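You operate a simulated robot arm through the tools that you are given. There is no shell and no other tool. Be economical: measure what you need, move in short steps, check, and stop when the job is done.

You run a simulated two-armed robot. Do the job below in one go: nothing can be reset, and whatever is moved stays where it is left.

JOB
Lift the lamp into the cradle, clamp it, plug in the hose and pump it to 25 kPa.
Fine: carry it with both hands, clamp before you pump, then shut the green valve.

It is judged by the outcome, as a careful person would: the job done as asked, and still so three seconds after it is handed in. It fails if anything else is knocked over, pushed out of place, dropped, spilled or broken.

ROBOT AND FRAMES
Two 6-joint arms with two-finger parallel grippers on one trunk, on a base that drives. Base frame: it is fixed to the floor where the robot stands at the start and does not move with it; the origin is under the middle of the robot, x ahead of it, y to its left, z up. Lengths are in mm, angles in rad, forces in N, time in s.
The left shoulder is at the start at [60, 187, 1289], the right one opposite. With the tool pointing down near the work surface each hand reaches from about 100 to 520 mm from the robot's upright axis, wherever it stands, measured 20 degrees to its own side. Places, roughly: bed of the steel cradle [700, 0, 800]; red clamp lever [700, -200, 1200]; vent port of the upright lamp [500, 100, 1100]; pump knob [500, -400, 900]; green valve handle [600, -400, 800]; gland nut [500, 0, 1100]; switch nut [500, -100, 1100]; knurled screw [400, 0, 1100]. Payload 1.57 kg a hand.
The TCP of each hand is the grasp point between the finger pads, 30 mm short of the fingertips. In the tool frame z runs along the fingers and y along their closing line. The gripper opens to 110 mm. The fingers are 24 mm wide and 12 mm thick; the gripper's body (48 by 112 mm) begins 78 mm behind the TCP.
Orientation is told as [roll, pitch, yaw] about the base's x, y, z axes, in that order, counted from this pose: with the fingers straight down and closing along the base's y, the tool's x points along the base's -x, its y along +y and its z along -z.

CONTROLS
- The arms move only by the tool nudge_tool. It takes "left_deltas", "right_deltas" or both (then of equal length, played together; a hand with none holds still); each is a list that holds one entry, the list of rows, each a list of 7 numbers: the shift along the tool's x, y, z in mm, then the turn, a rotation vector about the tool's x, y, z in rad, then the finger opening in mm, from 0 to 110. In form: [[[tx, ty, tz, wx, wy, wz, hand], ...]]. A call has 1 to 10 rows; each row shifts and turns the commanded pose from where the row before left it, along the tool's axes as they then stand. Rows are played at 5 a second. More than 50 mm and 0.15 rad between two rows, or a gripper value outside its range, and nothing of the call is played. A pose out of reach is approached as far as the arm can. The call stops where the force on the tool passes 90 N (or 10 N more than at its start, if that is more) or the arm is blocked; 0.2 s more then pass. The fingers move at their own pace (about 153 mm/s each) and stop on an object; they squeeze with about 29 N. The grip force told is the motor's: it shows also when the fingers shut on nothing. Time passes only in rows, and 0.2 s behind the last, so rows that do not move let the fingers close. The reply holds the time, the measured pose of the TCP, the force on the tool along the base axes, the opening and the grip force, in the units named above and with some noise.
- Cameras (640 x 400 px; columns grow to the right, rows downward): "scene" is now at [19.9, -13.7, 1836.6]; the picture's right is [-0.16, -0.99, 0.00], its down [-0.69, 0.11, -0.71] and it looks along [0.70, -0.11, -0.70] (base axes); focal length 271 px, centre (320, 200). "left" rides on the left gripper at [70, -16, -141] in its tool frame; the picture's right is [0.23, 0.97, 0.00], its down [-0.86, 0.20, -0.48] and it looks along [-0.47, 0.11, 0.88] (tool axes); focal length 222 px, centre (320, 200). "right" rides on the right gripper at [70, 16, -141] in its tool frame; the picture's right is [-0.23, 0.97, 0.00], its down [-0.86, -0.20, -0.48] and it looks along [-0.47, -0.11, 0.88] (tool axes); focal length 222 px, centre (320, 200). There is no depth. A picture from a camera that has moved, and an enlarged one, comes with that camera's place and axes in the base frame and with its lens.
- snapshot(camera): a new picture of that camera. It takes no simulated time.
- raise_lower(by): slides the trunk up (or, below 0, down) by that many mm; the arms and the scene camera ride with it, the base frame stays. It gives what a move gives, with no picture.
- drive_base(legs): drives the robot by 1 to 6 legs, each [ahead, left, turn to the left] in mm, mm and rad, along the robot's own axes; the way and the turn of a leg run together, so that a leg with both is an arc; at most 1500 mm and 3.142 rad a leg. The arms and the cameras ride along, it lands a little off, and it stops where it bumps. It gives what a move gives.
- pan_tilt(pan, tilt): turns the head with the scene camera to pan (to the left, within 1.501 rad either way) and tilt (down, from -0.506 to 1.204), counted from straight ahead of the robot. It gives what a move gives.
- zoom(camera, box): a new picture of the part [left, top, right, bottom] of that camera's present view, enlarged. It takes no simulated time.
- job_done(): hands the job in; it is judged then, once.

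Work in short steps. Places have to be worked out from the pictures, the camera data and where the tool is seen: move nearer, look again, correct. Check each grasp and each placing, and mend what went wrong. You have 120 turns and 88 pictures in all, those below and enlarged ones among them. Open the grippers and draw the arms clear of the work before you hand the job in, unless the task says otherwise.

The tools are called after "Emit:" by a JSON object that holds its "fn" and its "kwargs". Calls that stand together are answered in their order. nudge_tool: Moves the arms, as the interface text tells. Its arguments: {"type":"object","properties":{"left_deltas":{"type":"array","items":{"type":"array","items":{"type":"array","items":{"type":"number"}}}},"right_deltas":{"type":"array","items":{"type":"array","items":{"type":"array","items":{"type":"number"}}}}},"required":[]} The other tools are called the same way: raise_lower (by) slides the trunk up or down; drive_base (legs) drives the base; pan_tilt (pan, tilt) turns the head that bears the scene camera; snapshot (camera) takes a picture; zoom (camera, box) takes an enlarged picture of a part of a camera's view; job_done () hands the job in.

At the start:

```text
time: 0.0
left_tcp_pos: [395.1, 95.2, 1520.2]
left_orientation: [0.001, 0.0, 0.002]
left_wrist_force: [0.6, -0.3, 0.1]
left_opening: 110.0
left_grasp_force: 0.1
right_tcp_pos: [351.9, -256.9, 1549.2]
right_orientation: [-0.001, -0.002, -0.001]
right_wrist_force: [0.9, 0.4, -0.1]
right_opening: 110.2
right_grasp_force: 0.0
trunk travel left (down, up): [-917.0, 73.0]
robot x, y, heading: [6.1, -0.5, 0.001]
head pan, tilt: [-0.157, 0.78]
```

scene: 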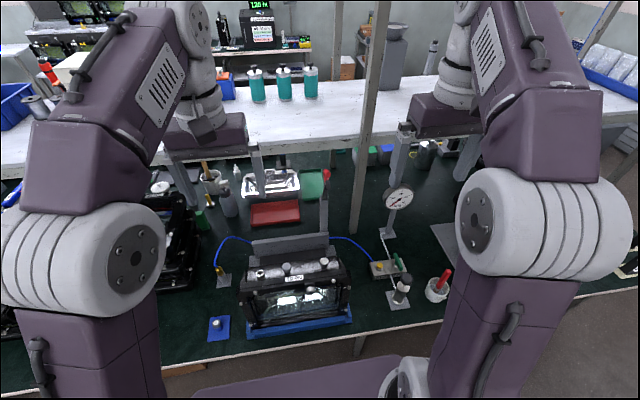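
right: 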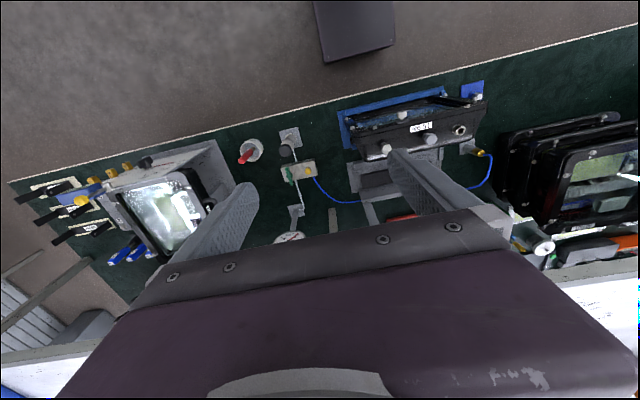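
left: 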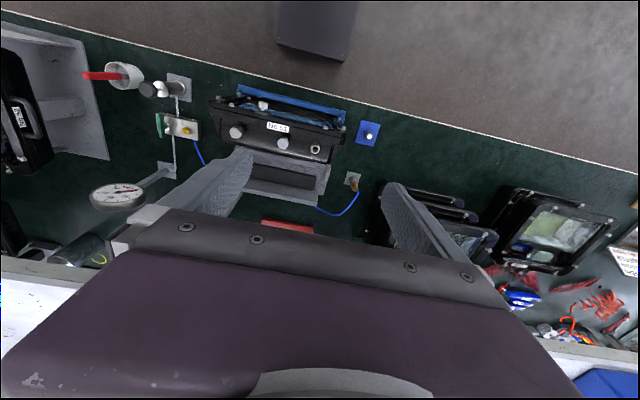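

The arms block parts of the view; I zoom into the lamp and cradle area first to see the parts.

Emit:
{"fn": "zoom", "kwargs": {"camera": "scene", "box": [190, 160, 370, 350]}}

Emit:
{"fn": "zoom", "kwargs": {"camera": "scene", "box": [320, 160, 470, 310]}}

Emit:
{"fn": "zoom", "kwargs": {"camera": "left", "box": [80, 50, 400, 250]}}

```text
2.11 times, centred on (280, 255) of scene
camera zoom: at [19.9, -13.7, 1836.6], right [-0.16, -0.99, 0.0], down [-0.69, 0.11, -0.71], along [0.7, -0.11, -0.7], focal length 570 px, centre (404, 84)
```

zoom: 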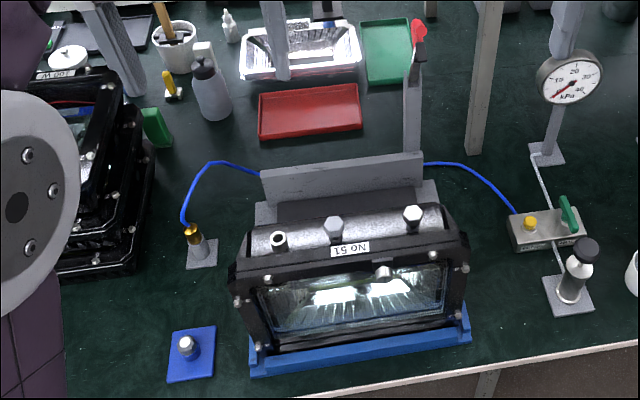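

```text
2.67 times, centred on (395, 235) of scene
camera zoom: at [19.9, -13.7, 1836.6], right [-0.16, -0.99, 0.0], down [-0.69, 0.11, -0.71], along [0.7, -0.11, -0.7], focal length 722 px, centre (120, 107)
```

zoom: 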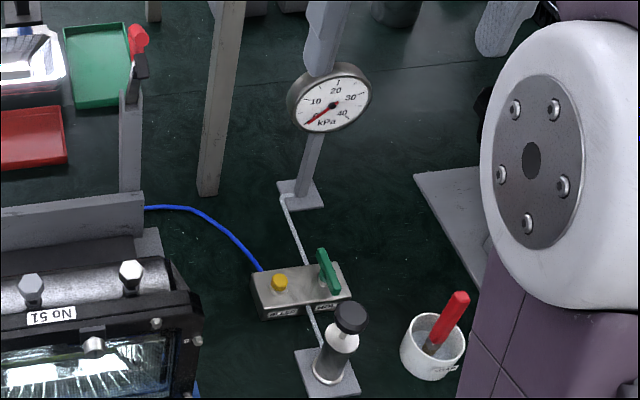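

```text
2.00 times, centred on (240, 150) of left
camera zoom: at [324.0, 77.9, 1661.6], right [-0.23, 0.97, 0.0], down [0.86, 0.2, 0.48], along [0.47, 0.11, -0.88], focal length 444 px, centre (480, 300)
```

zoom: 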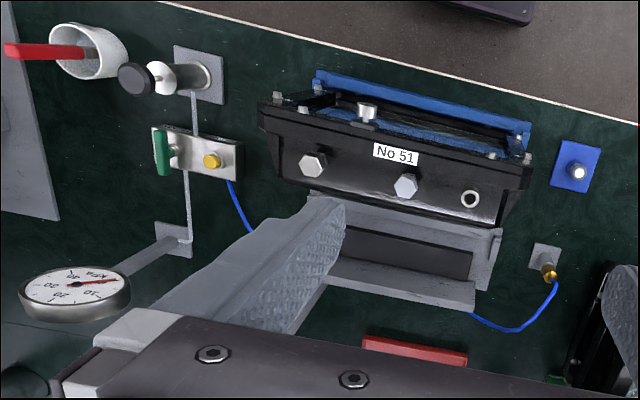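

The lamp (No 51) stands on a blue stand in front of the cradle, with the vent port on its left top at about (496,105,1055). I lower the trunk for nearer views.

Emit:
{"fn": "raise_lower", "kwargs": {"by": -200}}

Emit:
{"fn": "snapshot", "kwargs": {"camera": "scene"}}

Emit:
{"fn": "snapshot", "kwargs": {"camera": "left"}}

Emit:
{"fn": "snapshot", "kwargs": {"camera": "right"}}

```text
time: 2.2
left_tcp_pos: [394.9, 94.5, 1319.8]
left_orientation: [0.0, 0.001, 0.0]
left_wrist_force: [1.1, 0.0, 0.5]
left_opening: 110.2
left_grasp_force: 0.2
right_tcp_pos: [351.8, -255.9, 1348.9]
right_orientation: [-0.001, -0.002, -0.002]
right_wrist_force: [0.3, -0.4, -0.6]
right_opening: 110.3
right_grasp_force: 0.2
trunk travel left (down, up): [-717.0, 273.0]
robot x, y, heading: [1.7, 2.9, -0.002]
head pan, tilt: [-0.157, 0.78]
```

```text
81 pictures are left
camera scene: at [19.9, -13.8, 1636.6], right [-0.16, -0.99, 0.0], down [-0.69, 0.11, -0.71], along [0.7, -0.11, -0.7], focal length 271 px, centre (320, 200)
```

scene: 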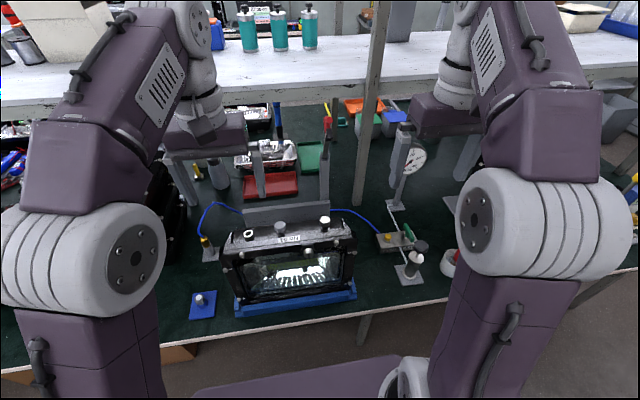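

```text
80 pictures are left
camera left: at [323.9, 77.8, 1461.6], right [-0.23, 0.97, 0.0], down [0.86, 0.2, 0.48], along [0.47, 0.11, -0.88], focal length 222 px, centre (320, 200)
```

left: 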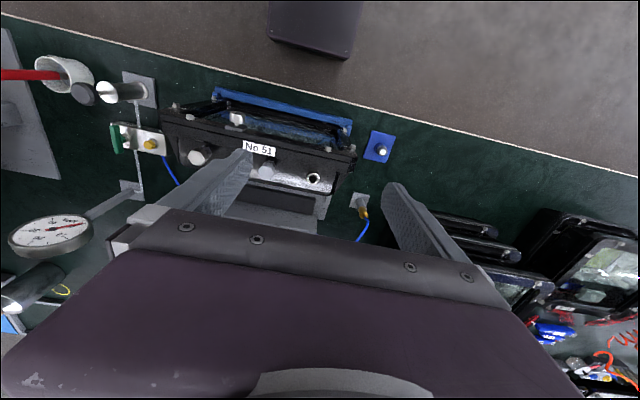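

```text
79 pictures are left
camera right: at [281.7, -241.7, 1490.9], right [0.23, 0.97, 0.0], down [0.85, -0.2, 0.48], along [0.47, -0.11, -0.88], focal length 222 px, centre (320, 200)
```

right: 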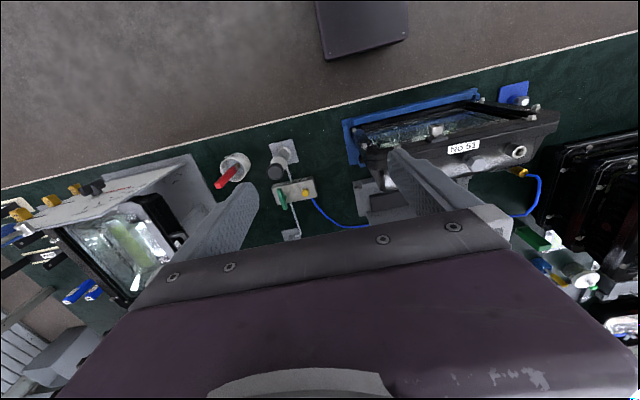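

Zoom the new scene view for triangulation.

Emit:
{"fn": "zoom", "kwargs": {"camera": "scene", "box": [180, 190, 380, 330]}}

Emit:
{"fn": "zoom", "kwargs": {"camera": "scene", "box": [310, 100, 470, 300]}}

Emit:
{"fn": "zoom", "kwargs": {"camera": "left", "box": [80, 40, 400, 250]}}

Emit:
{"fn": "zoom", "kwargs": {"camera": "right", "box": [240, 60, 560, 250]}}

```text
2.86 times, centred on (280, 260) of scene
camera zoom: at [19.9, -13.8, 1636.6], right [-0.16, -0.99, 0.0], down [-0.69, 0.11, -0.71], along [0.7, -0.11, -0.7], focal length 774 px, centre (434, 29)
```

zoom: 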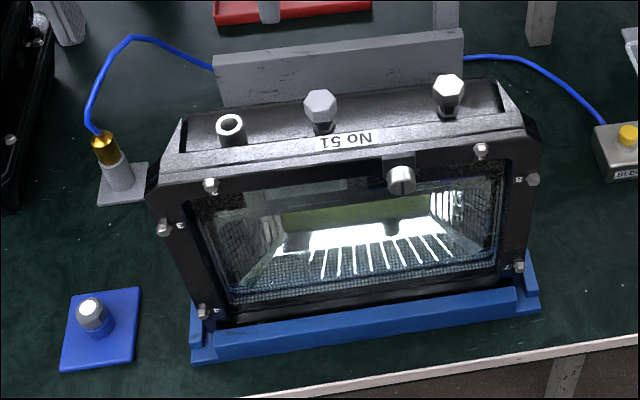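

```text
2.00 times, centred on (390, 200) of scene
camera zoom: at [19.9, -13.8, 1636.6], right [-0.16, -0.99, 0.0], down [-0.69, 0.11, -0.71], along [0.7, -0.11, -0.7], focal length 542 px, centre (180, 200)
```

zoom: 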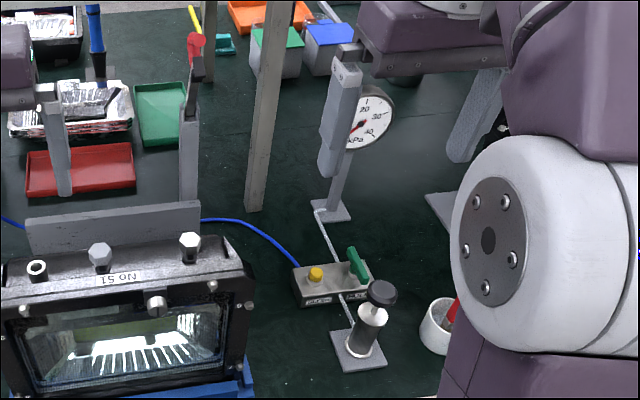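

```text
1.90 times, centred on (240, 145) of left
camera zoom: at [323.9, 77.8, 1461.6], right [-0.23, 0.97, 0.0], down [0.86, 0.2, 0.48], along [0.47, 0.11, -0.88], focal length 423 px, centre (472, 305)
```

zoom: 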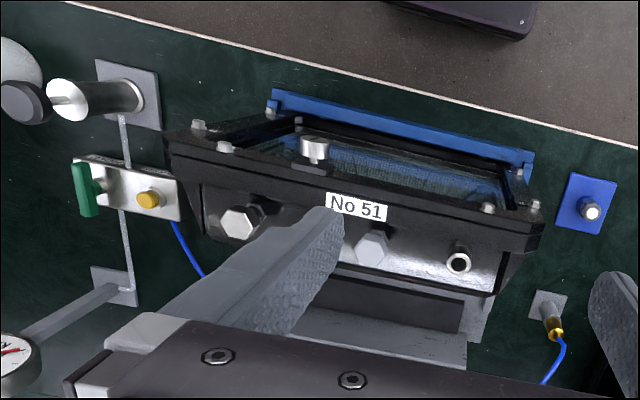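

```text
2.00 times, centred on (400, 155) of right
camera zoom: at [281.7, -241.7, 1490.9], right [0.23, 0.97, 0.0], down [0.85, -0.2, 0.48], along [0.47, -0.11, -0.88], focal length 444 px, centre (160, 290)
```

zoom: 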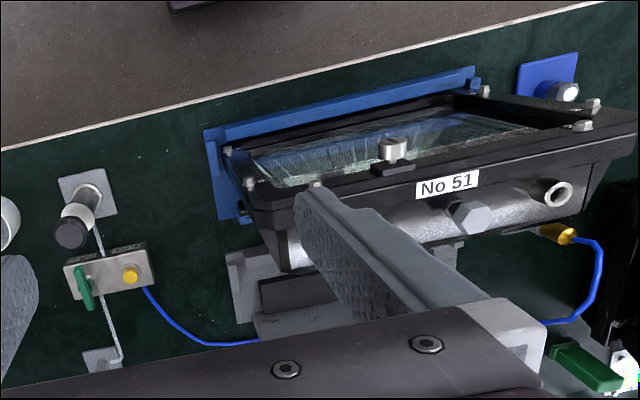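

Vent port triangulates to about (488,102,1070); the lamp's front frame is some 330 mm wide at x≈410. I spread the hands sideways and yaw them inward to see the lamp from its sides.

Emit:
{"fn": "nudge_tool", "kwargs": {"left_deltas": [[[0, 46, 0, 0, 0, 0, 110], [0, 46, 0, 0, 0, 0, 110], [0, 46, 0, 0, 0, 0, 110], [0, 46, 0, 0, 0, 0, 110], [0, 46, 0, 0, 0, 0, 110]]], "right_deltas": [[[-10, -14, 0, 0, 0, 0, 110], [-10, -14, 0, 0, 0, 0, 110], [-10, -14, 0, 0, 0, 0, 110], [-10, -14, 0, 0, 0, 0, 110], [0, -14, 0, 0, 0, 0, 110]]]}}

Emit:
{"fn": "nudge_tool", "kwargs": {"left_deltas": [[[0, 0, 0, 0, 0, 0.15, 110], [0, 0, 0, 0, 0, 0.15, 110], [0, 0, 0, 0, 0, 0.15, 110], [0, 0, 0, 0, 0, 0.15, 110], [0, 0, 0, 0, 0, 0.15, 110], [0, 0, 0, 0, 0, 0.15, 110], [0, 0, 0, 0, 0, 0.15, 110], [0, 0, 0, 0, 0, 0.15, 110], [0, 0, 0, 0, 0, 0.15, 110]]], "right_deltas": [[[0, 0, 0, 0, 0, -0.15, 110], [0, 0, 0, 0, 0, -0.15, 110], [0, 0, 0, 0, 0, -0.15, 110], [0, 0, 0, 0, 0, -0.15, 110], [0, 0, 0, 0, 0, -0.15, 110], [0, 0, 0, 0, 0, -0.15, 110], [0, 0, 0, 0, 0, -0.15, 110], [0, 0, 0, 0, 0, -0.15, 110], [0, 0, 0, 0, 0, -0.15, 110]]]}}

Emit:
{"fn": "snapshot", "kwargs": {"camera": "left"}}

Emit:
{"fn": "snapshot", "kwargs": {"camera": "right"}}

Emit:
{"fn": "snapshot", "kwargs": {"camera": "scene"}}

```text
time: 3.4
left_tcp_pos: [391.3, 327.1, 1318.7]
left_orientation: [-0.001, 0.0, 0.0]
left_wrist_force: [0.4, 0.1, 0.0]
left_opening: 110.2
left_grasp_force: 0.1
right_tcp_pos: [386.5, -323.5, 1333.8]
right_orientation: [0.001, -0.004, 0.0]
right_wrist_force: [-0.1, -0.5, 0.4]
right_opening: 110.2
right_grasp_force: 0.2
right hand out of reach, approached as far as the arm can: row 3, 4, 5
trunk travel left (down, up): [-717.0, 273.0]
robot x, y, heading: [-0.5, 1.0, -0.003]
head pan, tilt: [-0.157, 0.78]
```

```text
time: 5.4
left_tcp_pos: [394.7, 325.8, 1320.5]
left_orientation: [0.0, -0.001, -1.353]
left_wrist_force: [0.2, 0.6, 0.3]
left_opening: 110.0
left_grasp_force: 0.1
right_tcp_pos: [386.1, -322.6, 1333.7]
right_orientation: [-0.001, -0.002, 1.353]
right_wrist_force: [0.7, 0.6, 0.3]
right_opening: 110.1
right_grasp_force: 0.0
trunk travel left (down, up): [-717.0, 273.0]
robot x, y, heading: [-0.4, 1.2, 0.002]
head pan, tilt: [-0.157, 0.78]
```

```text
74 pictures are left
camera left: at [362.4, 388.6, 1461.9], right [0.9, 0.43, 0.0], down [0.38, -0.79, 0.48], along [0.21, -0.43, -0.88], focal length 222 px, centre (320, 200)
```

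left: 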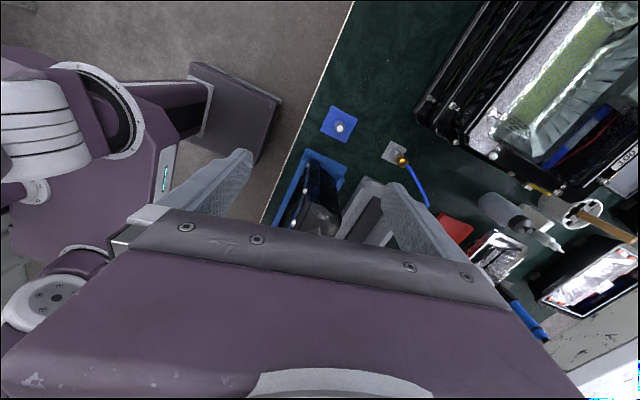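

```text
73 pictures are left
camera right: at [353.5, -388.5, 1475.5], right [-0.9, 0.43, 0.0], down [0.38, 0.79, 0.48], along [0.21, 0.43, -0.88], focal length 222 px, centre (320, 200)
```

right: 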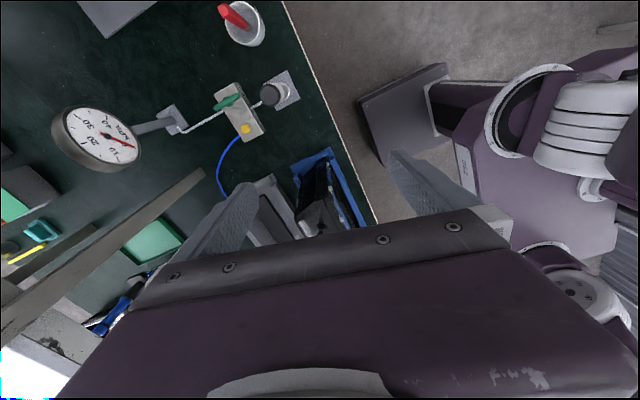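

```text
72 pictures are left
camera scene: at [19.9, -13.7, 1636.6], right [-0.16, -0.99, 0.0], down [-0.69, 0.11, -0.71], along [0.7, -0.11, -0.7], focal length 271 px, centre (320, 200)
```

scene: 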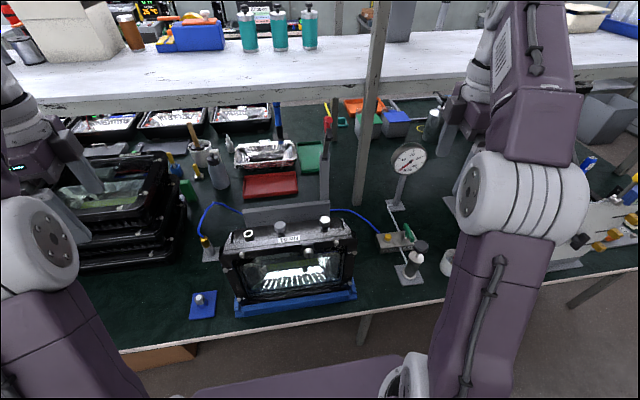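

I tilt the left hand so its camera looks under the fingers at the lamp's left side.

Emit:
{"fn": "nudge_tool", "kwargs": {"left_deltas": [[[0, 20, 0, 0, -0.15, 0, 110], [0, 20, 0, 0, -0.15, 0, 110], [0, 20, 0, 0, -0.15, 0, 110], [0, 0, 0, 0, -0.15, 0, 110]]]}}

Emit:
{"fn": "snapshot", "kwargs": {"camera": "left"}}

```text
time: 6.4
left_tcp_pos: [432.4, 323.9, 1287.2]
left_orientation: [0.004, -0.602, -1.35]
left_wrist_force: [0.3, -0.2, 0.9]
left_opening: 110.0
left_grasp_force: 0.0
left hand out of reach, approached as far as the arm can: row 1, 2, 3, 4
right_tcp_pos: [384.5, -323.1, 1333.3]
right_orientation: [-0.002, 0.001, 1.351]
right_wrist_force: [0.1, -0.1, 0.5]
right_opening: 110.3
right_grasp_force: 0.1
trunk travel left (down, up): [-717.0, 273.0]
robot x, y, heading: [-2.0, 2.0, 0.0]
head pan, tilt: [-0.157, 0.78]
```

```text
71 pictures are left
camera left: at [385.5, 452.3, 1364.6], right [0.91, 0.4, -0.13], down [0.29, -0.38, 0.88], along [0.3, -0.84, -0.46], focal length 222 px, centre (320, 200)
```

left: 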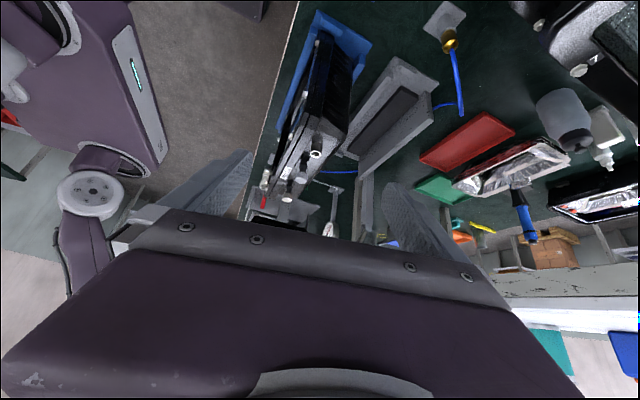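

Emit:
{"fn": "zoom", "kwargs": {"camera": "left", "box": [240, 0, 480, 240]}}

```text
1.67 times, centred on (360, 120) of left
camera zoom: at [385.5, 452.3, 1364.6], right [0.91, 0.4, -0.13], down [0.29, -0.38, 0.88], along [0.3, -0.84, -0.46], focal length 370 px, centre (253, 333)
```

zoom: 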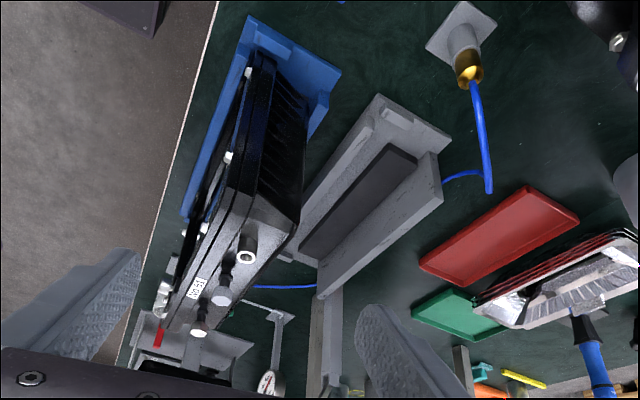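

Emit:
{"fn": "zoom", "kwargs": {"camera": "left", "box": [280, 0, 400, 80]}}

Emit:
{"fn": "zoom", "kwargs": {"camera": "left", "box": [270, 80, 390, 200]}}

```text
5.00 times, centred on (340, 40) of left
camera zoom: at [385.5, 452.3, 1364.6], right [0.91, 0.4, -0.13], down [0.29, -0.38, 0.88], along [0.3, -0.84, -0.46], focal length 1111 px, centre (220, 1000)
```

zoom: 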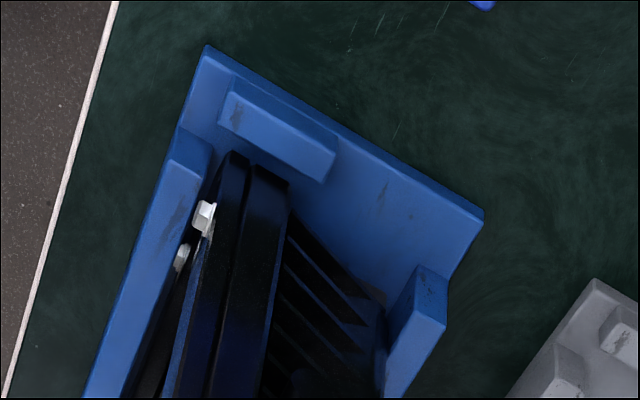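

```text
3.33 times, centred on (330, 140) of left
camera zoom: at [385.5, 452.3, 1364.6], right [0.91, 0.4, -0.13], down [0.29, -0.38, 0.88], along [0.3, -0.84, -0.46], focal length 740 px, centre (287, 400)
```

zoom: 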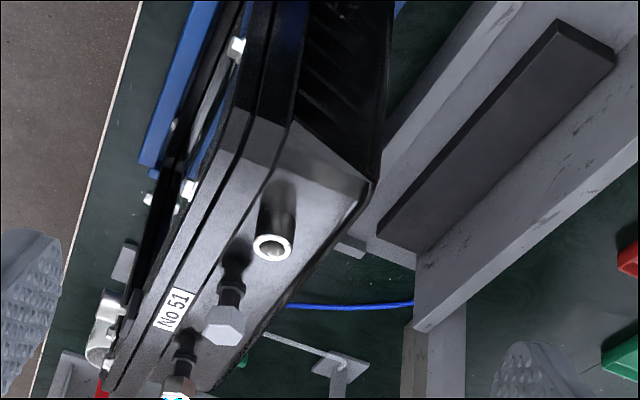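

The lamp is ~95 mm deep (x≈430 to ≈524), with frame bolts at (427,±173,1008) and (426,±118,1070). So a top-down grip over the full depth at y≈±148 looks right. Now I look at the cradle, clamp and pump from the right side.

Emit:
{"fn": "nudge_tool", "kwargs": {"right_deltas": [[[0, 0, 0, 0, -0.15, 0, 110], [0, 0, 0, 0, -0.15, 0, 110], [0, 0, 0, 0, -0.15, 0, 110], [0, 0, 0, 0, -0.15, 0, 110]]]}}

Emit:
{"fn": "snapshot", "kwargs": {"camera": "right"}}

Emit:
{"fn": "zoom", "kwargs": {"camera": "right", "box": [110, 20, 350, 240]}}

```text
time: 7.4
left_tcp_pos: [434.2, 320.3, 1287.1]
left_orientation: [0.004, -0.599, -1.351]
left_wrist_force: [-0.1, -0.9, 0.4]
left_opening: 110.0
left_grasp_force: 0.0
right_tcp_pos: [379.1, -315.9, 1314.5]
right_orientation: [-0.004, -0.602, 1.352]
right_wrist_force: [-0.7, 0.4, -0.3]
right_opening: 110.1
right_grasp_force: 0.1
right hand out of reach, approached as far as the arm can: row 1, 2, 3, 4
trunk travel left (down, up): [-717.0, 273.0]
robot x, y, heading: [1.2, -2.3, 0.002]
head pan, tilt: [-0.157, 0.78]
```

```text
67 pictures are left
camera right: at [331.9, -447.4, 1391.4], right [-0.91, 0.4, 0.13], down [0.29, 0.38, 0.88], along [0.3, 0.84, -0.46], focal length 222 px, centre (320, 200)
```

right: 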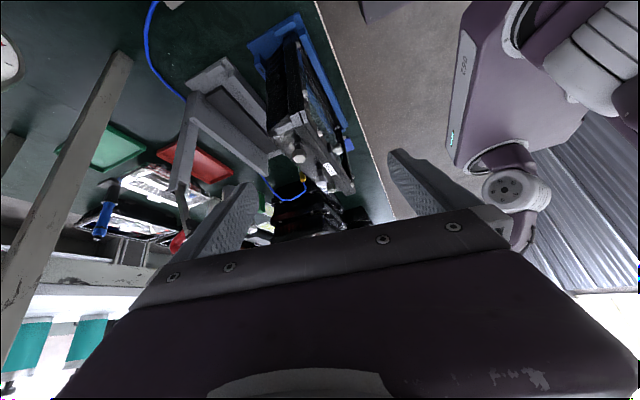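

```text
1.82 times, centred on (230, 130) of right
camera zoom: at [331.9, -447.4, 1391.4], right [-0.91, 0.4, 0.13], down [0.29, 0.38, 0.88], along [0.3, 0.84, -0.46], focal length 404 px, centre (484, 327)
```

zoom: 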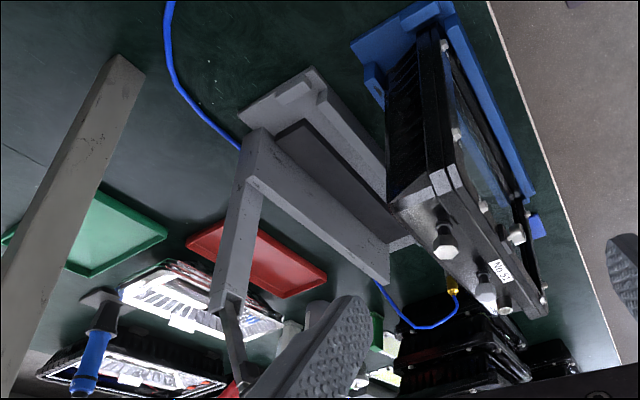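

Emit:
{"fn": "zoom", "kwargs": {"camera": "scene", "box": [290, 90, 370, 220]}}

Emit:
{"fn": "zoom", "kwargs": {"camera": "right", "box": [160, 40, 310, 160]}}

```text
3.08 times, centred on (330, 155) of scene
camera zoom: at [19.9, -15.1, 1636.6], right [-0.16, -0.99, 0.0], down [-0.69, 0.11, -0.71], along [0.7, -0.11, -0.7], focal length 833 px, centre (289, 338)
```

zoom: 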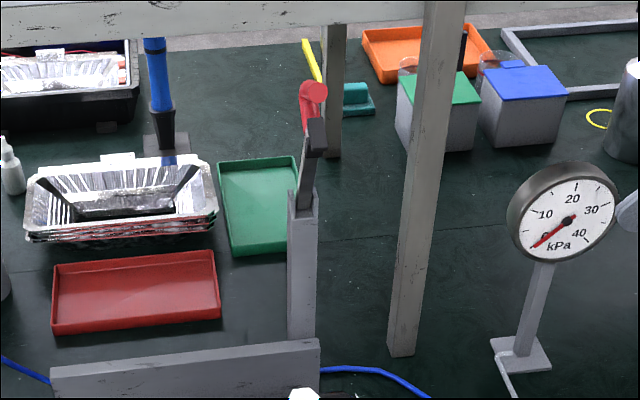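

```text
3.33 times, centred on (235, 100) of right
camera zoom: at [331.9, -447.4, 1391.4], right [-0.91, 0.4, 0.13], down [0.29, 0.38, 0.88], along [0.3, 0.84, -0.46], focal length 740 px, centre (603, 533)
```

zoom: 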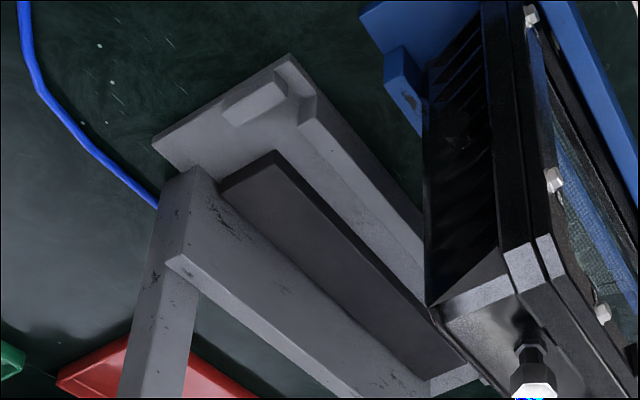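

Cradle worked out: back plate's front face x≈761 (top z≈884), front rail near x≈606–632, pad centred near x≈700, clamp post at about (775,-157) to z≈1100. I bring both tools vertical with fingers closing along x, and look down at the floor for leg clearance.

Emit:
{"fn": "nudge_tool", "kwargs": {"left_deltas": [[[0, 0, 0, 0, 0.15, 0, 110], [0, 0, 0, 0, 0.15, 0, 110], [0, 0, 0, 0, 0.15, 0, 110], [0, 0, 0, 0, 0.15, 0, 110], [0, 0, 0, 0, 0, 0.11, 110], [0, 0, 0, 0, 0, 0.11, 110]]], "right_deltas": [[[0, 0, 0, 0, 0.15, 0, 110], [0, 0, 0, 0, 0.15, 0, 110], [0, 0, 0, 0, 0.15, 0, 110], [0, 0, 0, 0, 0.15, 0, 110], [0, 0, 0, 0, 0, -0.11, 110], [0, 0, 0, 0, 0, -0.11, 110]]]}}

Emit:
{"fn": "pan_tilt", "kwargs": {"pan": 0, "tilt": 1.1}}

Emit:
{"fn": "snapshot", "kwargs": {"camera": "scene"}}

```text
time: 8.8
left_tcp_pos: [432.0, 319.7, 1286.0]
left_orientation: [0.0, 0.0, -1.571]
left_wrist_force: [-0.8, 1.0, -0.6]
left_opening: 110.1
left_grasp_force: 0.0
right_tcp_pos: [378.1, -314.3, 1313.6]
right_orientation: [-0.002, -0.001, 1.57]
right_wrist_force: [0.0, 0.2, -0.7]
right_opening: 110.0
right_grasp_force: 0.0
trunk travel left (down, up): [-717.0, 273.0]
robot x, y, heading: [-2.4, 1.4, 0.006]
head pan, tilt: [-0.157, 0.78]
```

```text
time: 9.6
left_tcp_pos: [432.8, 320.4, 1286.9]
left_orientation: [0.001, 0.0, -1.57]
left_wrist_force: [0.7, 0.0, -0.4]
left_opening: 110.0
left_grasp_force: 0.0
right_tcp_pos: [378.1, -315.7, 1314.9]
right_orientation: [-0.001, -0.003, 1.569]
right_wrist_force: [-0.9, -0.1, 0.3]
right_opening: 109.9
right_grasp_force: 0.0
trunk travel left (down, up): [-717.0, 273.0]
robot x, y, heading: [-0.0, -0.2, 0.006]
head pan, tilt: [0.0, 1.1]
```

```text
63 pictures are left
camera scene: at [2.6, -1.0, 1613.3], right [0.0, -1.0, 0.0], down [-0.89, 0.0, -0.45], along [0.45, 0.0, -0.89], focal length 271 px, centre (320, 200)
```

scene: 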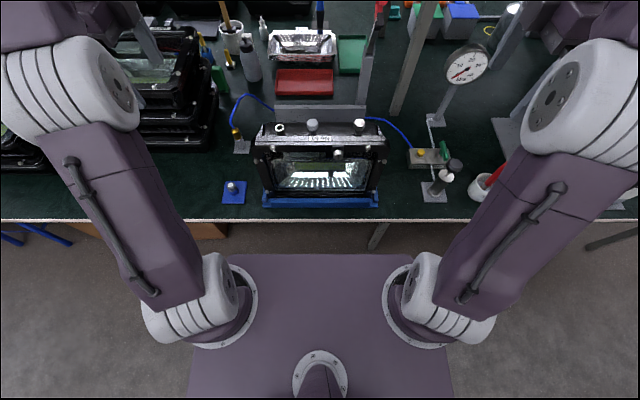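

The torso front is at about x≈165 and the bench edge x≈345, so I can move about 150 forward before grasping; then the arms alone can carry the lamp to the cradle.

Emit:
{"fn": "drive_base", "kwargs": {"legs": [[145, 0, 0]]}}

Emit:
{"fn": "snapshot", "kwargs": {"camera": "scene"}}

Emit:
{"fn": "snapshot", "kwargs": {"camera": "left"}}

```text
time: 10.9
left_tcp_pos: [581.9, 318.4, 1287.8]
left_orientation: [0.002, 0.0, -1.572]
left_wrist_force: [-0.8, -0.5, -0.5]
left_opening: 109.9
left_grasp_force: 0.1
right_tcp_pos: [524.3, -315.9, 1315.4]
right_orientation: [-0.003, 0.0, 1.565]
right_wrist_force: [-0.5, 0.3, 0.5]
right_opening: 110.1
right_grasp_force: 0.2
trunk travel left (down, up): [-717.0, 273.0]
robot x, y, heading: [152.4, 0.5, -0.001]
head pan, tilt: [0.0, 1.1]
```

```text
62 pictures are left
camera scene: at [149.5, -1.2, 1613.2], right [0.0, -1.0, 0.0], down [-0.89, 0.0, -0.46], along [0.46, 0.0, -0.89], focal length 271 px, centre (320, 200)
```

scene: 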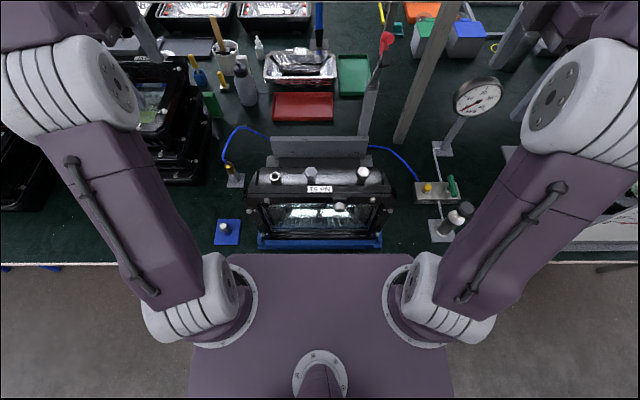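

```text
61 pictures are left
camera left: at [563.9, 387.1, 1429.5], right [0.97, 0.23, 0.0], down [0.2, -0.86, 0.48], along [0.11, -0.47, -0.88], focal length 222 px, centre (320, 200)
```

left: 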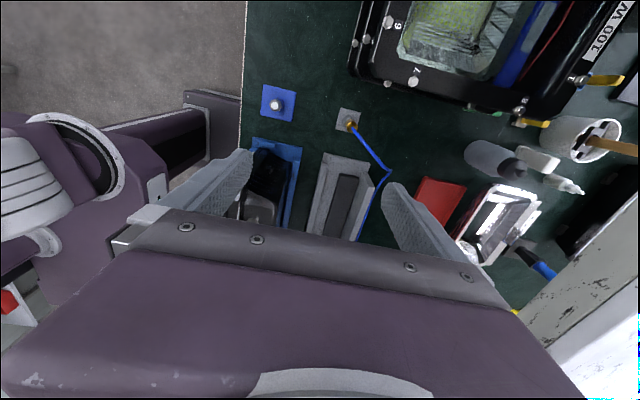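

Emit:
{"fn": "zoom", "kwargs": {"camera": "left", "box": [230, 80, 410, 240]}}

Emit:
{"fn": "zoom", "kwargs": {"camera": "scene", "box": [240, 10, 420, 260]}}

```text
2.50 times, centred on (320, 160) of left
camera zoom: at [563.9, 387.1, 1429.5], right [0.97, 0.23, 0.0], down [0.2, -0.86, 0.48], along [0.11, -0.47, -0.88], focal length 555 px, centre (320, 300)
```

zoom: 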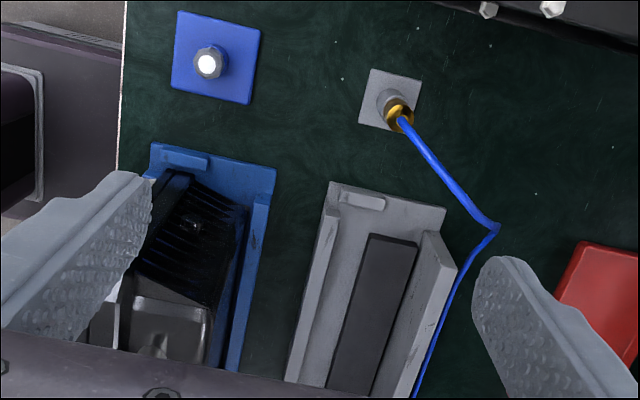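

```text
1.60 times, centred on (330, 135) of scene
camera zoom: at [149.5, -1.2, 1613.2], right [0.0, -1.0, 0.0], down [-0.89, 0.0, -0.46], along [0.46, 0.0, -0.89], focal length 433 px, centre (304, 304)
```

zoom: 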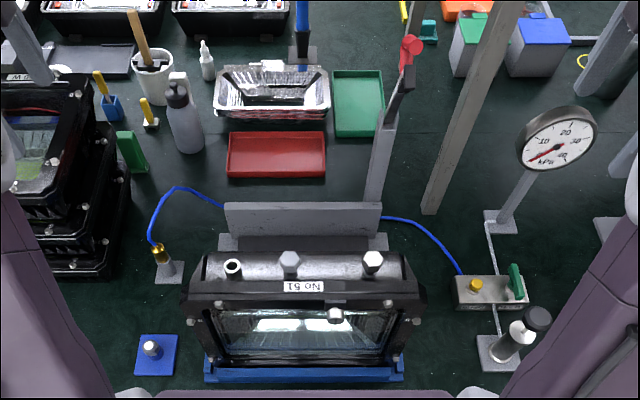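

Cradle base spans x≈620–767 against the stand's 409–553, so the lamp must move about +213 in x and 0 in y. I bring both open hands above the grasp points at y≈±148, x≈477.

Emit:
{"fn": "nudge_tool", "kwargs": {"left_deltas": [[[-34, -21, 27.4, 0, 0, 0, 110], [-34, -21, 27.4, 0, 0, 0, 110], [-34, -21, 27.4, 0, 0, 0, 110], [-34, -21, 27.4, 0, 0, 0, 110], [-34, -21, 27.4, 0, 0, 0, 110]]], "right_deltas": [[[-33.2, 9.4, 33, 0, 0, 0, 110], [-33.2, 9.4, 33, 0, 0, 0, 110], [-33.2, 9.4, 33, 0, 0, 0, 110], [-33.2, 9.4, 33, 0, 0, 0, 110], [-33.2, 9.4, 33, 0, 0, 0, 110]]]}}

Emit:
{"fn": "snapshot", "kwargs": {"camera": "left"}}

Emit:
{"fn": "snapshot", "kwargs": {"camera": "right"}}

Emit:
{"fn": "snapshot", "kwargs": {"camera": "scene"}}

```text
time: 12.2
left_tcp_pos: [477.1, 146.1, 1149.8]
left_orientation: [0.002, 0.0, -1.572]
left_wrist_force: [-0.4, -0.5, 0.1]
left_opening: 110.1
left_grasp_force: 0.0
right_tcp_pos: [480.3, -150.1, 1146.6]
right_orientation: [-0.003, 0.0, 1.565]
right_wrist_force: [0.3, 0.1, -0.2]
right_opening: 109.8
right_grasp_force: 0.1
trunk travel left (down, up): [-717.0, 273.0]
robot x, y, heading: [151.1, 3.4, -0.007]
head pan, tilt: [0.0, 1.1]
```

```text
58 pictures are left
camera left: at [459.0, 214.6, 1290.9], right [0.97, 0.23, 0.0], down [0.2, -0.86, 0.48], along [0.11, -0.47, -0.88], focal length 222 px, centre (320, 200)
```

left: 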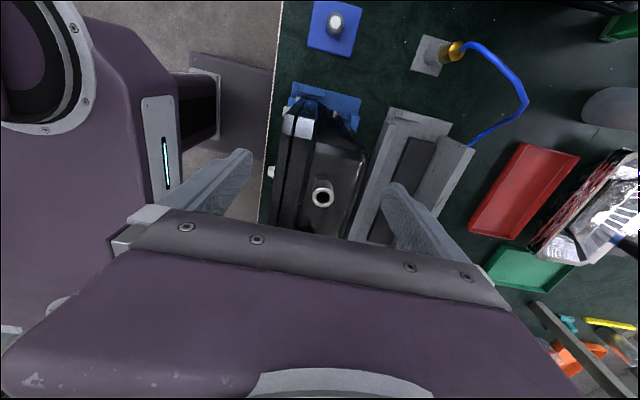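

```text
57 pictures are left
camera right: at [463.3, -220.5, 1288.0], right [-0.97, 0.23, 0.0], down [0.2, 0.85, 0.48], along [0.11, 0.47, -0.88], focal length 222 px, centre (320, 200)
```

right: 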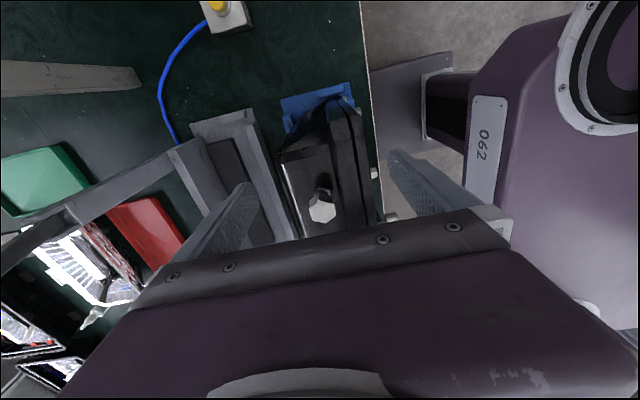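

```text
56 pictures are left
camera scene: at [152.1, -0.9, 1613.3], right [0.0, -1.0, 0.0], down [-0.89, 0.0, -0.45], along [0.45, 0.0, -0.89], focal length 271 px, centre (320, 200)
```

scene: 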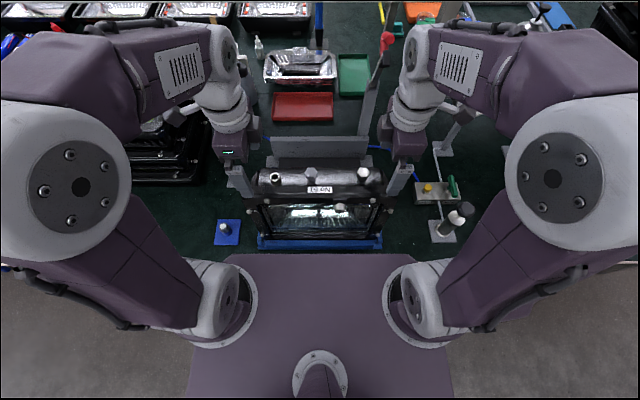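

Emit:
{"fn": "zoom", "kwargs": {"camera": "left", "box": [220, 70, 460, 250]}}

Emit:
{"fn": "zoom", "kwargs": {"camera": "right", "box": [190, 70, 430, 250]}}

```text
2.22 times, centred on (340, 160) of left
camera zoom: at [459.0, 214.6, 1290.9], right [0.97, 0.23, 0.0], down [0.2, -0.86, 0.48], along [0.11, -0.47, -0.88], focal length 494 px, centre (276, 289)
```

zoom: 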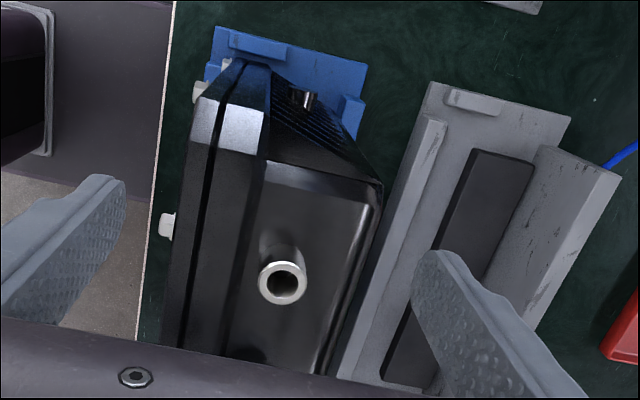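

```text
2.22 times, centred on (310, 160) of right
camera zoom: at [463.3, -220.5, 1288.0], right [-0.97, 0.23, 0.0], down [0.2, 0.85, 0.48], along [0.11, 0.47, -0.88], focal length 494 px, centre (342, 289)
```

zoom: 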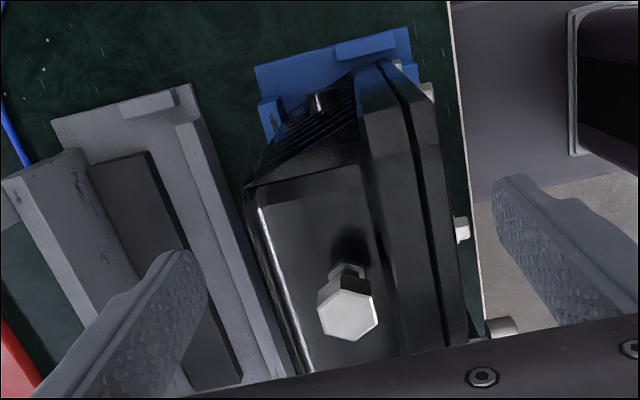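

Front face ≈434, rear ≈527 at y≈±157, so centre x≈480.5. I shift the left hand 4 mm back and lower both hands to z≈1012 around the lamp.

Emit:
{"fn": "nudge_tool", "kwargs": {"left_deltas": [[[1.5, 4, 10, 0, 0, 0, 110], [0, 0, 32, 0, 0, 0, 110], [0, 0, 32, 0, 0, 0, 110], [0, 0, 32, 0, 0, 0, 110], [0, 0, 32, 0, 0, 0, 110]]], "right_deltas": [[[-2, 0, 7, 0, 0, 0.005, 110], [0, 0, 32, 0, 0, 0, 110], [0, 0, 32, 0, 0, 0, 110], [0, 0, 32, 0, 0, 0, 110], [0, 0, 32, 0, 0, 0, 110]]]}}

Emit:
{"fn": "snapshot", "kwargs": {"camera": "left"}}

Emit:
{"fn": "snapshot", "kwargs": {"camera": "right"}}

```text
time: 13.1
left_tcp_pos: [485.7, 149.6, 1069.6]
left_orientation: [0.018, -0.002, -1.572]
left_wrist_force: [-0.2, 0.1, 0.0]
left_opening: 110.0
left_grasp_force: 0.1
right_tcp_pos: [487.9, -149.1, 1076.4]
right_orientation: [-0.038, -0.004, 1.562]
right_wrist_force: [-5.4, -0.6, 2.2]
right_opening: 110.3
right_grasp_force: 0.1
trunk travel left (down, up): [-717.0, 273.0]
robot x, y, heading: [149.5, -3.0, -0.007]
head pan, tilt: [0.0, 1.1]
stopped in row 4 (right hand): the force on the tool passed its limit (the readings are from after the stop); the commanded pose is now the measured one
```

```text
53 pictures are left
camera left: at [465.8, 217.9, 1210.9], right [0.97, 0.22, 0.02], down [0.19, -0.85, 0.48], along [0.12, -0.47, -0.88], focal length 222 px, centre (320, 200)
```

left: 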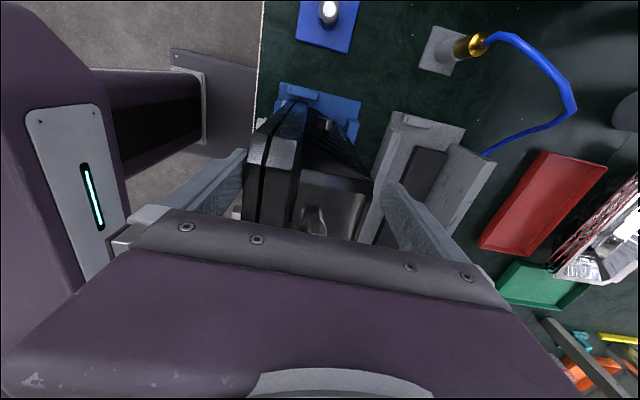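

```text
52 pictures are left
camera right: at [464.7, -219.7, 1217.1], right [-0.97, 0.24, -0.04], down [0.19, 0.85, 0.49], along [0.15, 0.47, -0.87], focal length 222 px, centre (320, 200)
```

right: 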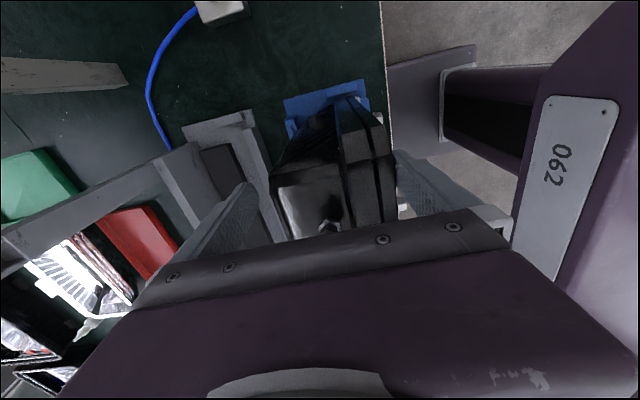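

The right hand met something with its tip at z≈1046 and both hands got pushed +x; I zoom in to see what touches.

Emit:
{"fn": "zoom", "kwargs": {"camera": "right", "box": [230, 80, 430, 250]}}

Emit:
{"fn": "zoom", "kwargs": {"camera": "left", "box": [200, 80, 420, 250]}}

Emit:
{"fn": "zoom", "kwargs": {"camera": "scene", "box": [200, 120, 440, 270]}}

```text
2.35 times, centred on (330, 165) of right
camera zoom: at [464.7, -219.7, 1217.1], right [-0.97, 0.24, -0.04], down [0.19, 0.85, 0.49], along [0.15, 0.47, -0.87], focal length 523 px, centre (296, 282)
```

zoom: 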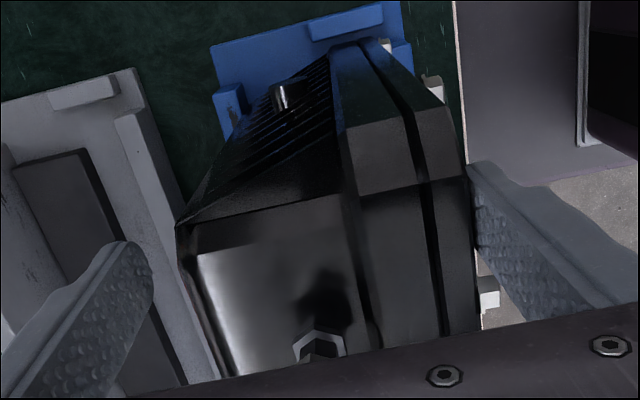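

```text
2.35 times, centred on (310, 165) of left
camera zoom: at [465.8, 217.9, 1210.9], right [0.97, 0.22, 0.02], down [0.19, -0.85, 0.48], along [0.12, -0.47, -0.88], focal length 523 px, centre (344, 282)
```

zoom: 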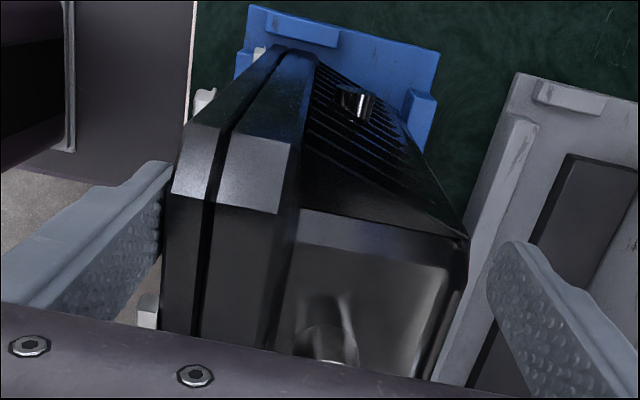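

```text
2.67 times, centred on (320, 195) of scene
camera zoom: at [149.7, -1.2, 1612.8], right [0.0, -1.0, 0.0], down [-0.89, 0.0, -0.46], along [0.46, 0.0, -0.89], focal length 722 px, centre (320, 213)
```

zoom: 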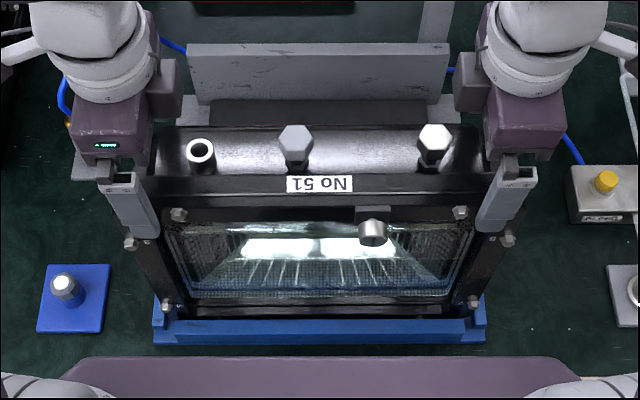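

The left hand also tilted (roll 0.018) without contact, so this may be an arm-configuration drift. I raise both hands 40 mm, restoring vertical, and check the poses.

Emit:
{"fn": "nudge_tool", "kwargs": {"left_deltas": [[[0, 0, -20, 0, 0, 0, 110], [0, -5, -20, -0.018, 0, 0, 110], [0, 0, 0, 0, 0, 0, 110]]], "right_deltas": [[[0, 3, -20, 0, 0, 0, 110], [0, 4, -20, 0.038, 0, 0, 110], [0, 0, 0, 0, 0, 0, 110]]]}}

```text
time: 13.8
left_tcp_pos: [482.2, 148.9, 1109.4]
left_orientation: [0.033, -0.002, -1.574]
left_wrist_force: [0.5, -0.3, 0.6]
left_opening: 109.8
left_grasp_force: 0.1
right_tcp_pos: [483.7, -149.6, 1117.9]
right_orientation: [-0.074, -0.001, 1.561]
right_wrist_force: [1.0, 0.5, -0.4]
right_opening: 109.8
right_grasp_force: 0.1
trunk travel left (down, up): [-717.0, 273.0]
robot x, y, heading: [147.6, -3.0, -0.004]
head pan, tilt: [0.0, 1.1]
```

Emit:
{"fn": "nudge_tool", "kwargs": {"left_deltas": [[[0, -2, 0, 0.033, 0, 0, 110], [0, 0, 10, 0, 0, 0, 110], [0, 0, 10, 0, 0, 0, 110]]], "right_deltas": [[[0, 4, 0, -0.074, 0, 0, 110], [0, 0, 14, 0, 0, 0, 110], [0, 0, 14, 0, 0, 0, 110]]]}}

Emit:
{"fn": "nudge_tool", "kwargs": {"left_deltas": [[[0, 0, 5, 0, 0, 0, 110], [0, 0, 5, 0, 0, 0, 110], [0, 0, 5, 0, 0, 0, 110]]], "right_deltas": [[[0, 0, 5, 0, 0, 0, 110], [0, 0, 5, 0, 0, 0, 110], [0, 0, 5, 0, 0, 0, 110]]]}}

```text
time: 14.7
left_tcp_pos: [480.6, 148.6, 1088.9]
left_orientation: [0.002, 0.0, -1.571]
left_wrist_force: [-0.7, 0.6, 0.5]
left_opening: 110.0
left_grasp_force: 0.1
right_tcp_pos: [476.7, -147.7, 1087.6]
right_orientation: [-0.004, -0.003, 1.561]
right_wrist_force: [0.5, 0.0, -0.4]
right_opening: 110.1
right_grasp_force: 0.0
trunk travel left (down, up): [-717.0, 273.0]
robot x, y, heading: [149.9, -1.4, -0.001]
head pan, tilt: [0.0, 1.1]
```

```text
time: 15.4
left_tcp_pos: [478.5, 149.5, 1080.4]
left_orientation: [0.024, -0.002, -1.575]
left_wrist_force: [16.7, -3.9, 37.7]
left_opening: 110.2
left_grasp_force: 0.0
right_tcp_pos: [476.6, -149.5, 1079.5]
right_orientation: [-0.026, -0.006, 1.562]
right_wrist_force: [-0.8, -3.3, 77.2]
right_opening: 110.0
right_grasp_force: 0.1
trunk travel left (down, up): [-717.0, 273.0]
robot x, y, heading: [153.2, -0.8, -0.007]
head pan, tilt: [0.0, 1.1]
```

Both hands now feel upward force, with the rear fingers lifted: something sits under them at tip z≈1050. I look from all cameras.

Emit:
{"fn": "zoom", "kwargs": {"camera": "left", "box": [200, 80, 420, 250]}}

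Emit:
{"fn": "zoom", "kwargs": {"camera": "scene", "box": [200, 130, 320, 230]}}

```text
2.35 times, centred on (310, 165) of left
camera zoom: at [458.6, 218.3, 1221.3], right [0.97, 0.22, 0.02], down [0.18, -0.85, 0.49], along [0.13, -0.47, -0.87], focal length 523 px, centre (344, 282)
```

zoom: 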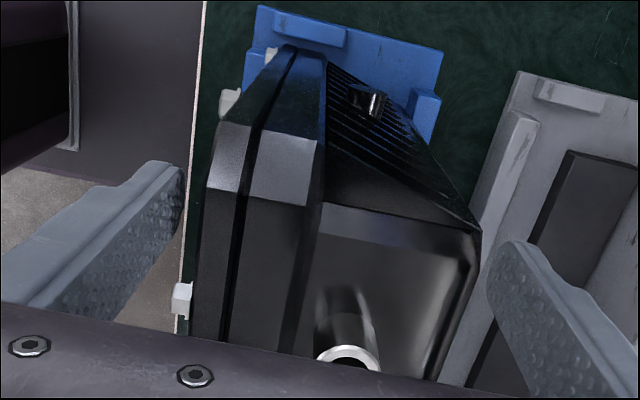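

```text
4.00 times, centred on (260, 180) of scene
camera zoom: at [143.9, -1.6, 1615.4], right [-0.01, -1.0, 0.0], down [-0.89, 0.0, -0.46], along [0.46, 0.0, -0.89], focal length 1083 px, centre (560, 280)
```

zoom: 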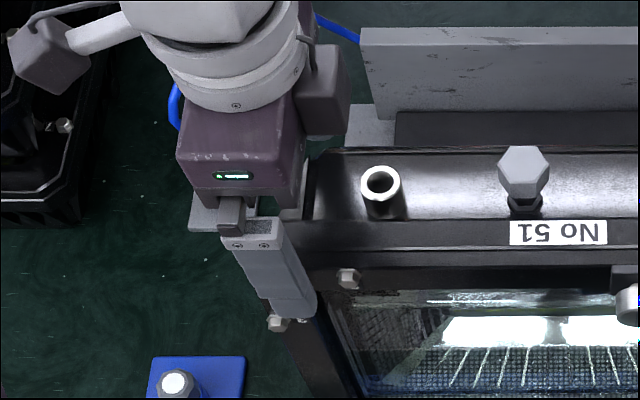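

The rear fingers sit on the lamp's rear top edge; front gap ≈7 mm. I lift 12 mm, shift both hands to x≈485, level them, and descend gently.

Emit:
{"fn": "nudge_tool", "kwargs": {"left_deltas": [[[0, 0, -14, 0, 0, 0, 110], [0, 6, 0, 0.024, 0, 0, 110], [0, 0, 0, 0, 0, 0, 110]]], "right_deltas": [[[0, 0, -14, 0, 0, 0, 110], [0, -8, 0, -0.026, 0, -0.008, 110], [0, 0, 0, 0, 0, 0, 110]]]}}

```text
time: 16.2
left_tcp_pos: [488.3, 148.9, 1087.6]
left_orientation: [-0.028, -0.002, -1.572]
left_wrist_force: [0.2, -0.1, 0.8]
left_opening: 109.8
left_grasp_force: 0.1
right_tcp_pos: [485.4, -147.3, 1085.4]
right_orientation: [0.028, -0.003, 1.571]
right_wrist_force: [0.2, -0.4, 0.2]
right_opening: 110.0
right_grasp_force: 0.0
trunk travel left (down, up): [-717.0, 273.0]
robot x, y, heading: [150.2, -4.5, -0.008]
head pan, tilt: [0.0, 1.1]
```

Emit:
{"fn": "nudge_tool", "kwargs": {"left_deltas": [[[0, -3, 0, -0.028, 0, 0, 110], [0, 0, 6, 0, 0, 0, 110], [0, 0, 6, 0, 0, 0, 110], [0, 0, 6, 0, 0, 0, 110], [0, 0, 0, 0, 0, 0, 110]]], "right_deltas": [[[0, 0, 0, 0.028, 0, 0, 110], [0, 0, 6, 0, 0, 0, 110], [0, 0, 6, 0, 0, 0, 110], [0, 0, 6, 0, 0, 0, 110], [0, 0, 0, 0, 0, 0, 110]]]}}

```text
time: 17.4
left_tcp_pos: [483.4, 147.6, 1070.6]
left_orientation: [0.005, -0.002, -1.574]
left_wrist_force: [0.9, -1.0, 0.9]
left_opening: 110.0
left_grasp_force: 0.1
right_tcp_pos: [486.4, -148.6, 1069.6]
right_orientation: [-0.006, -0.002, 1.568]
right_wrist_force: [-0.6, 0.1, -1.1]
right_opening: 110.0
right_grasp_force: 0.2
trunk travel left (down, up): [-717.0, 273.0]
robot x, y, heading: [148.9, -3.3, -0.002]
head pan, tilt: [0.0, 1.1]
```

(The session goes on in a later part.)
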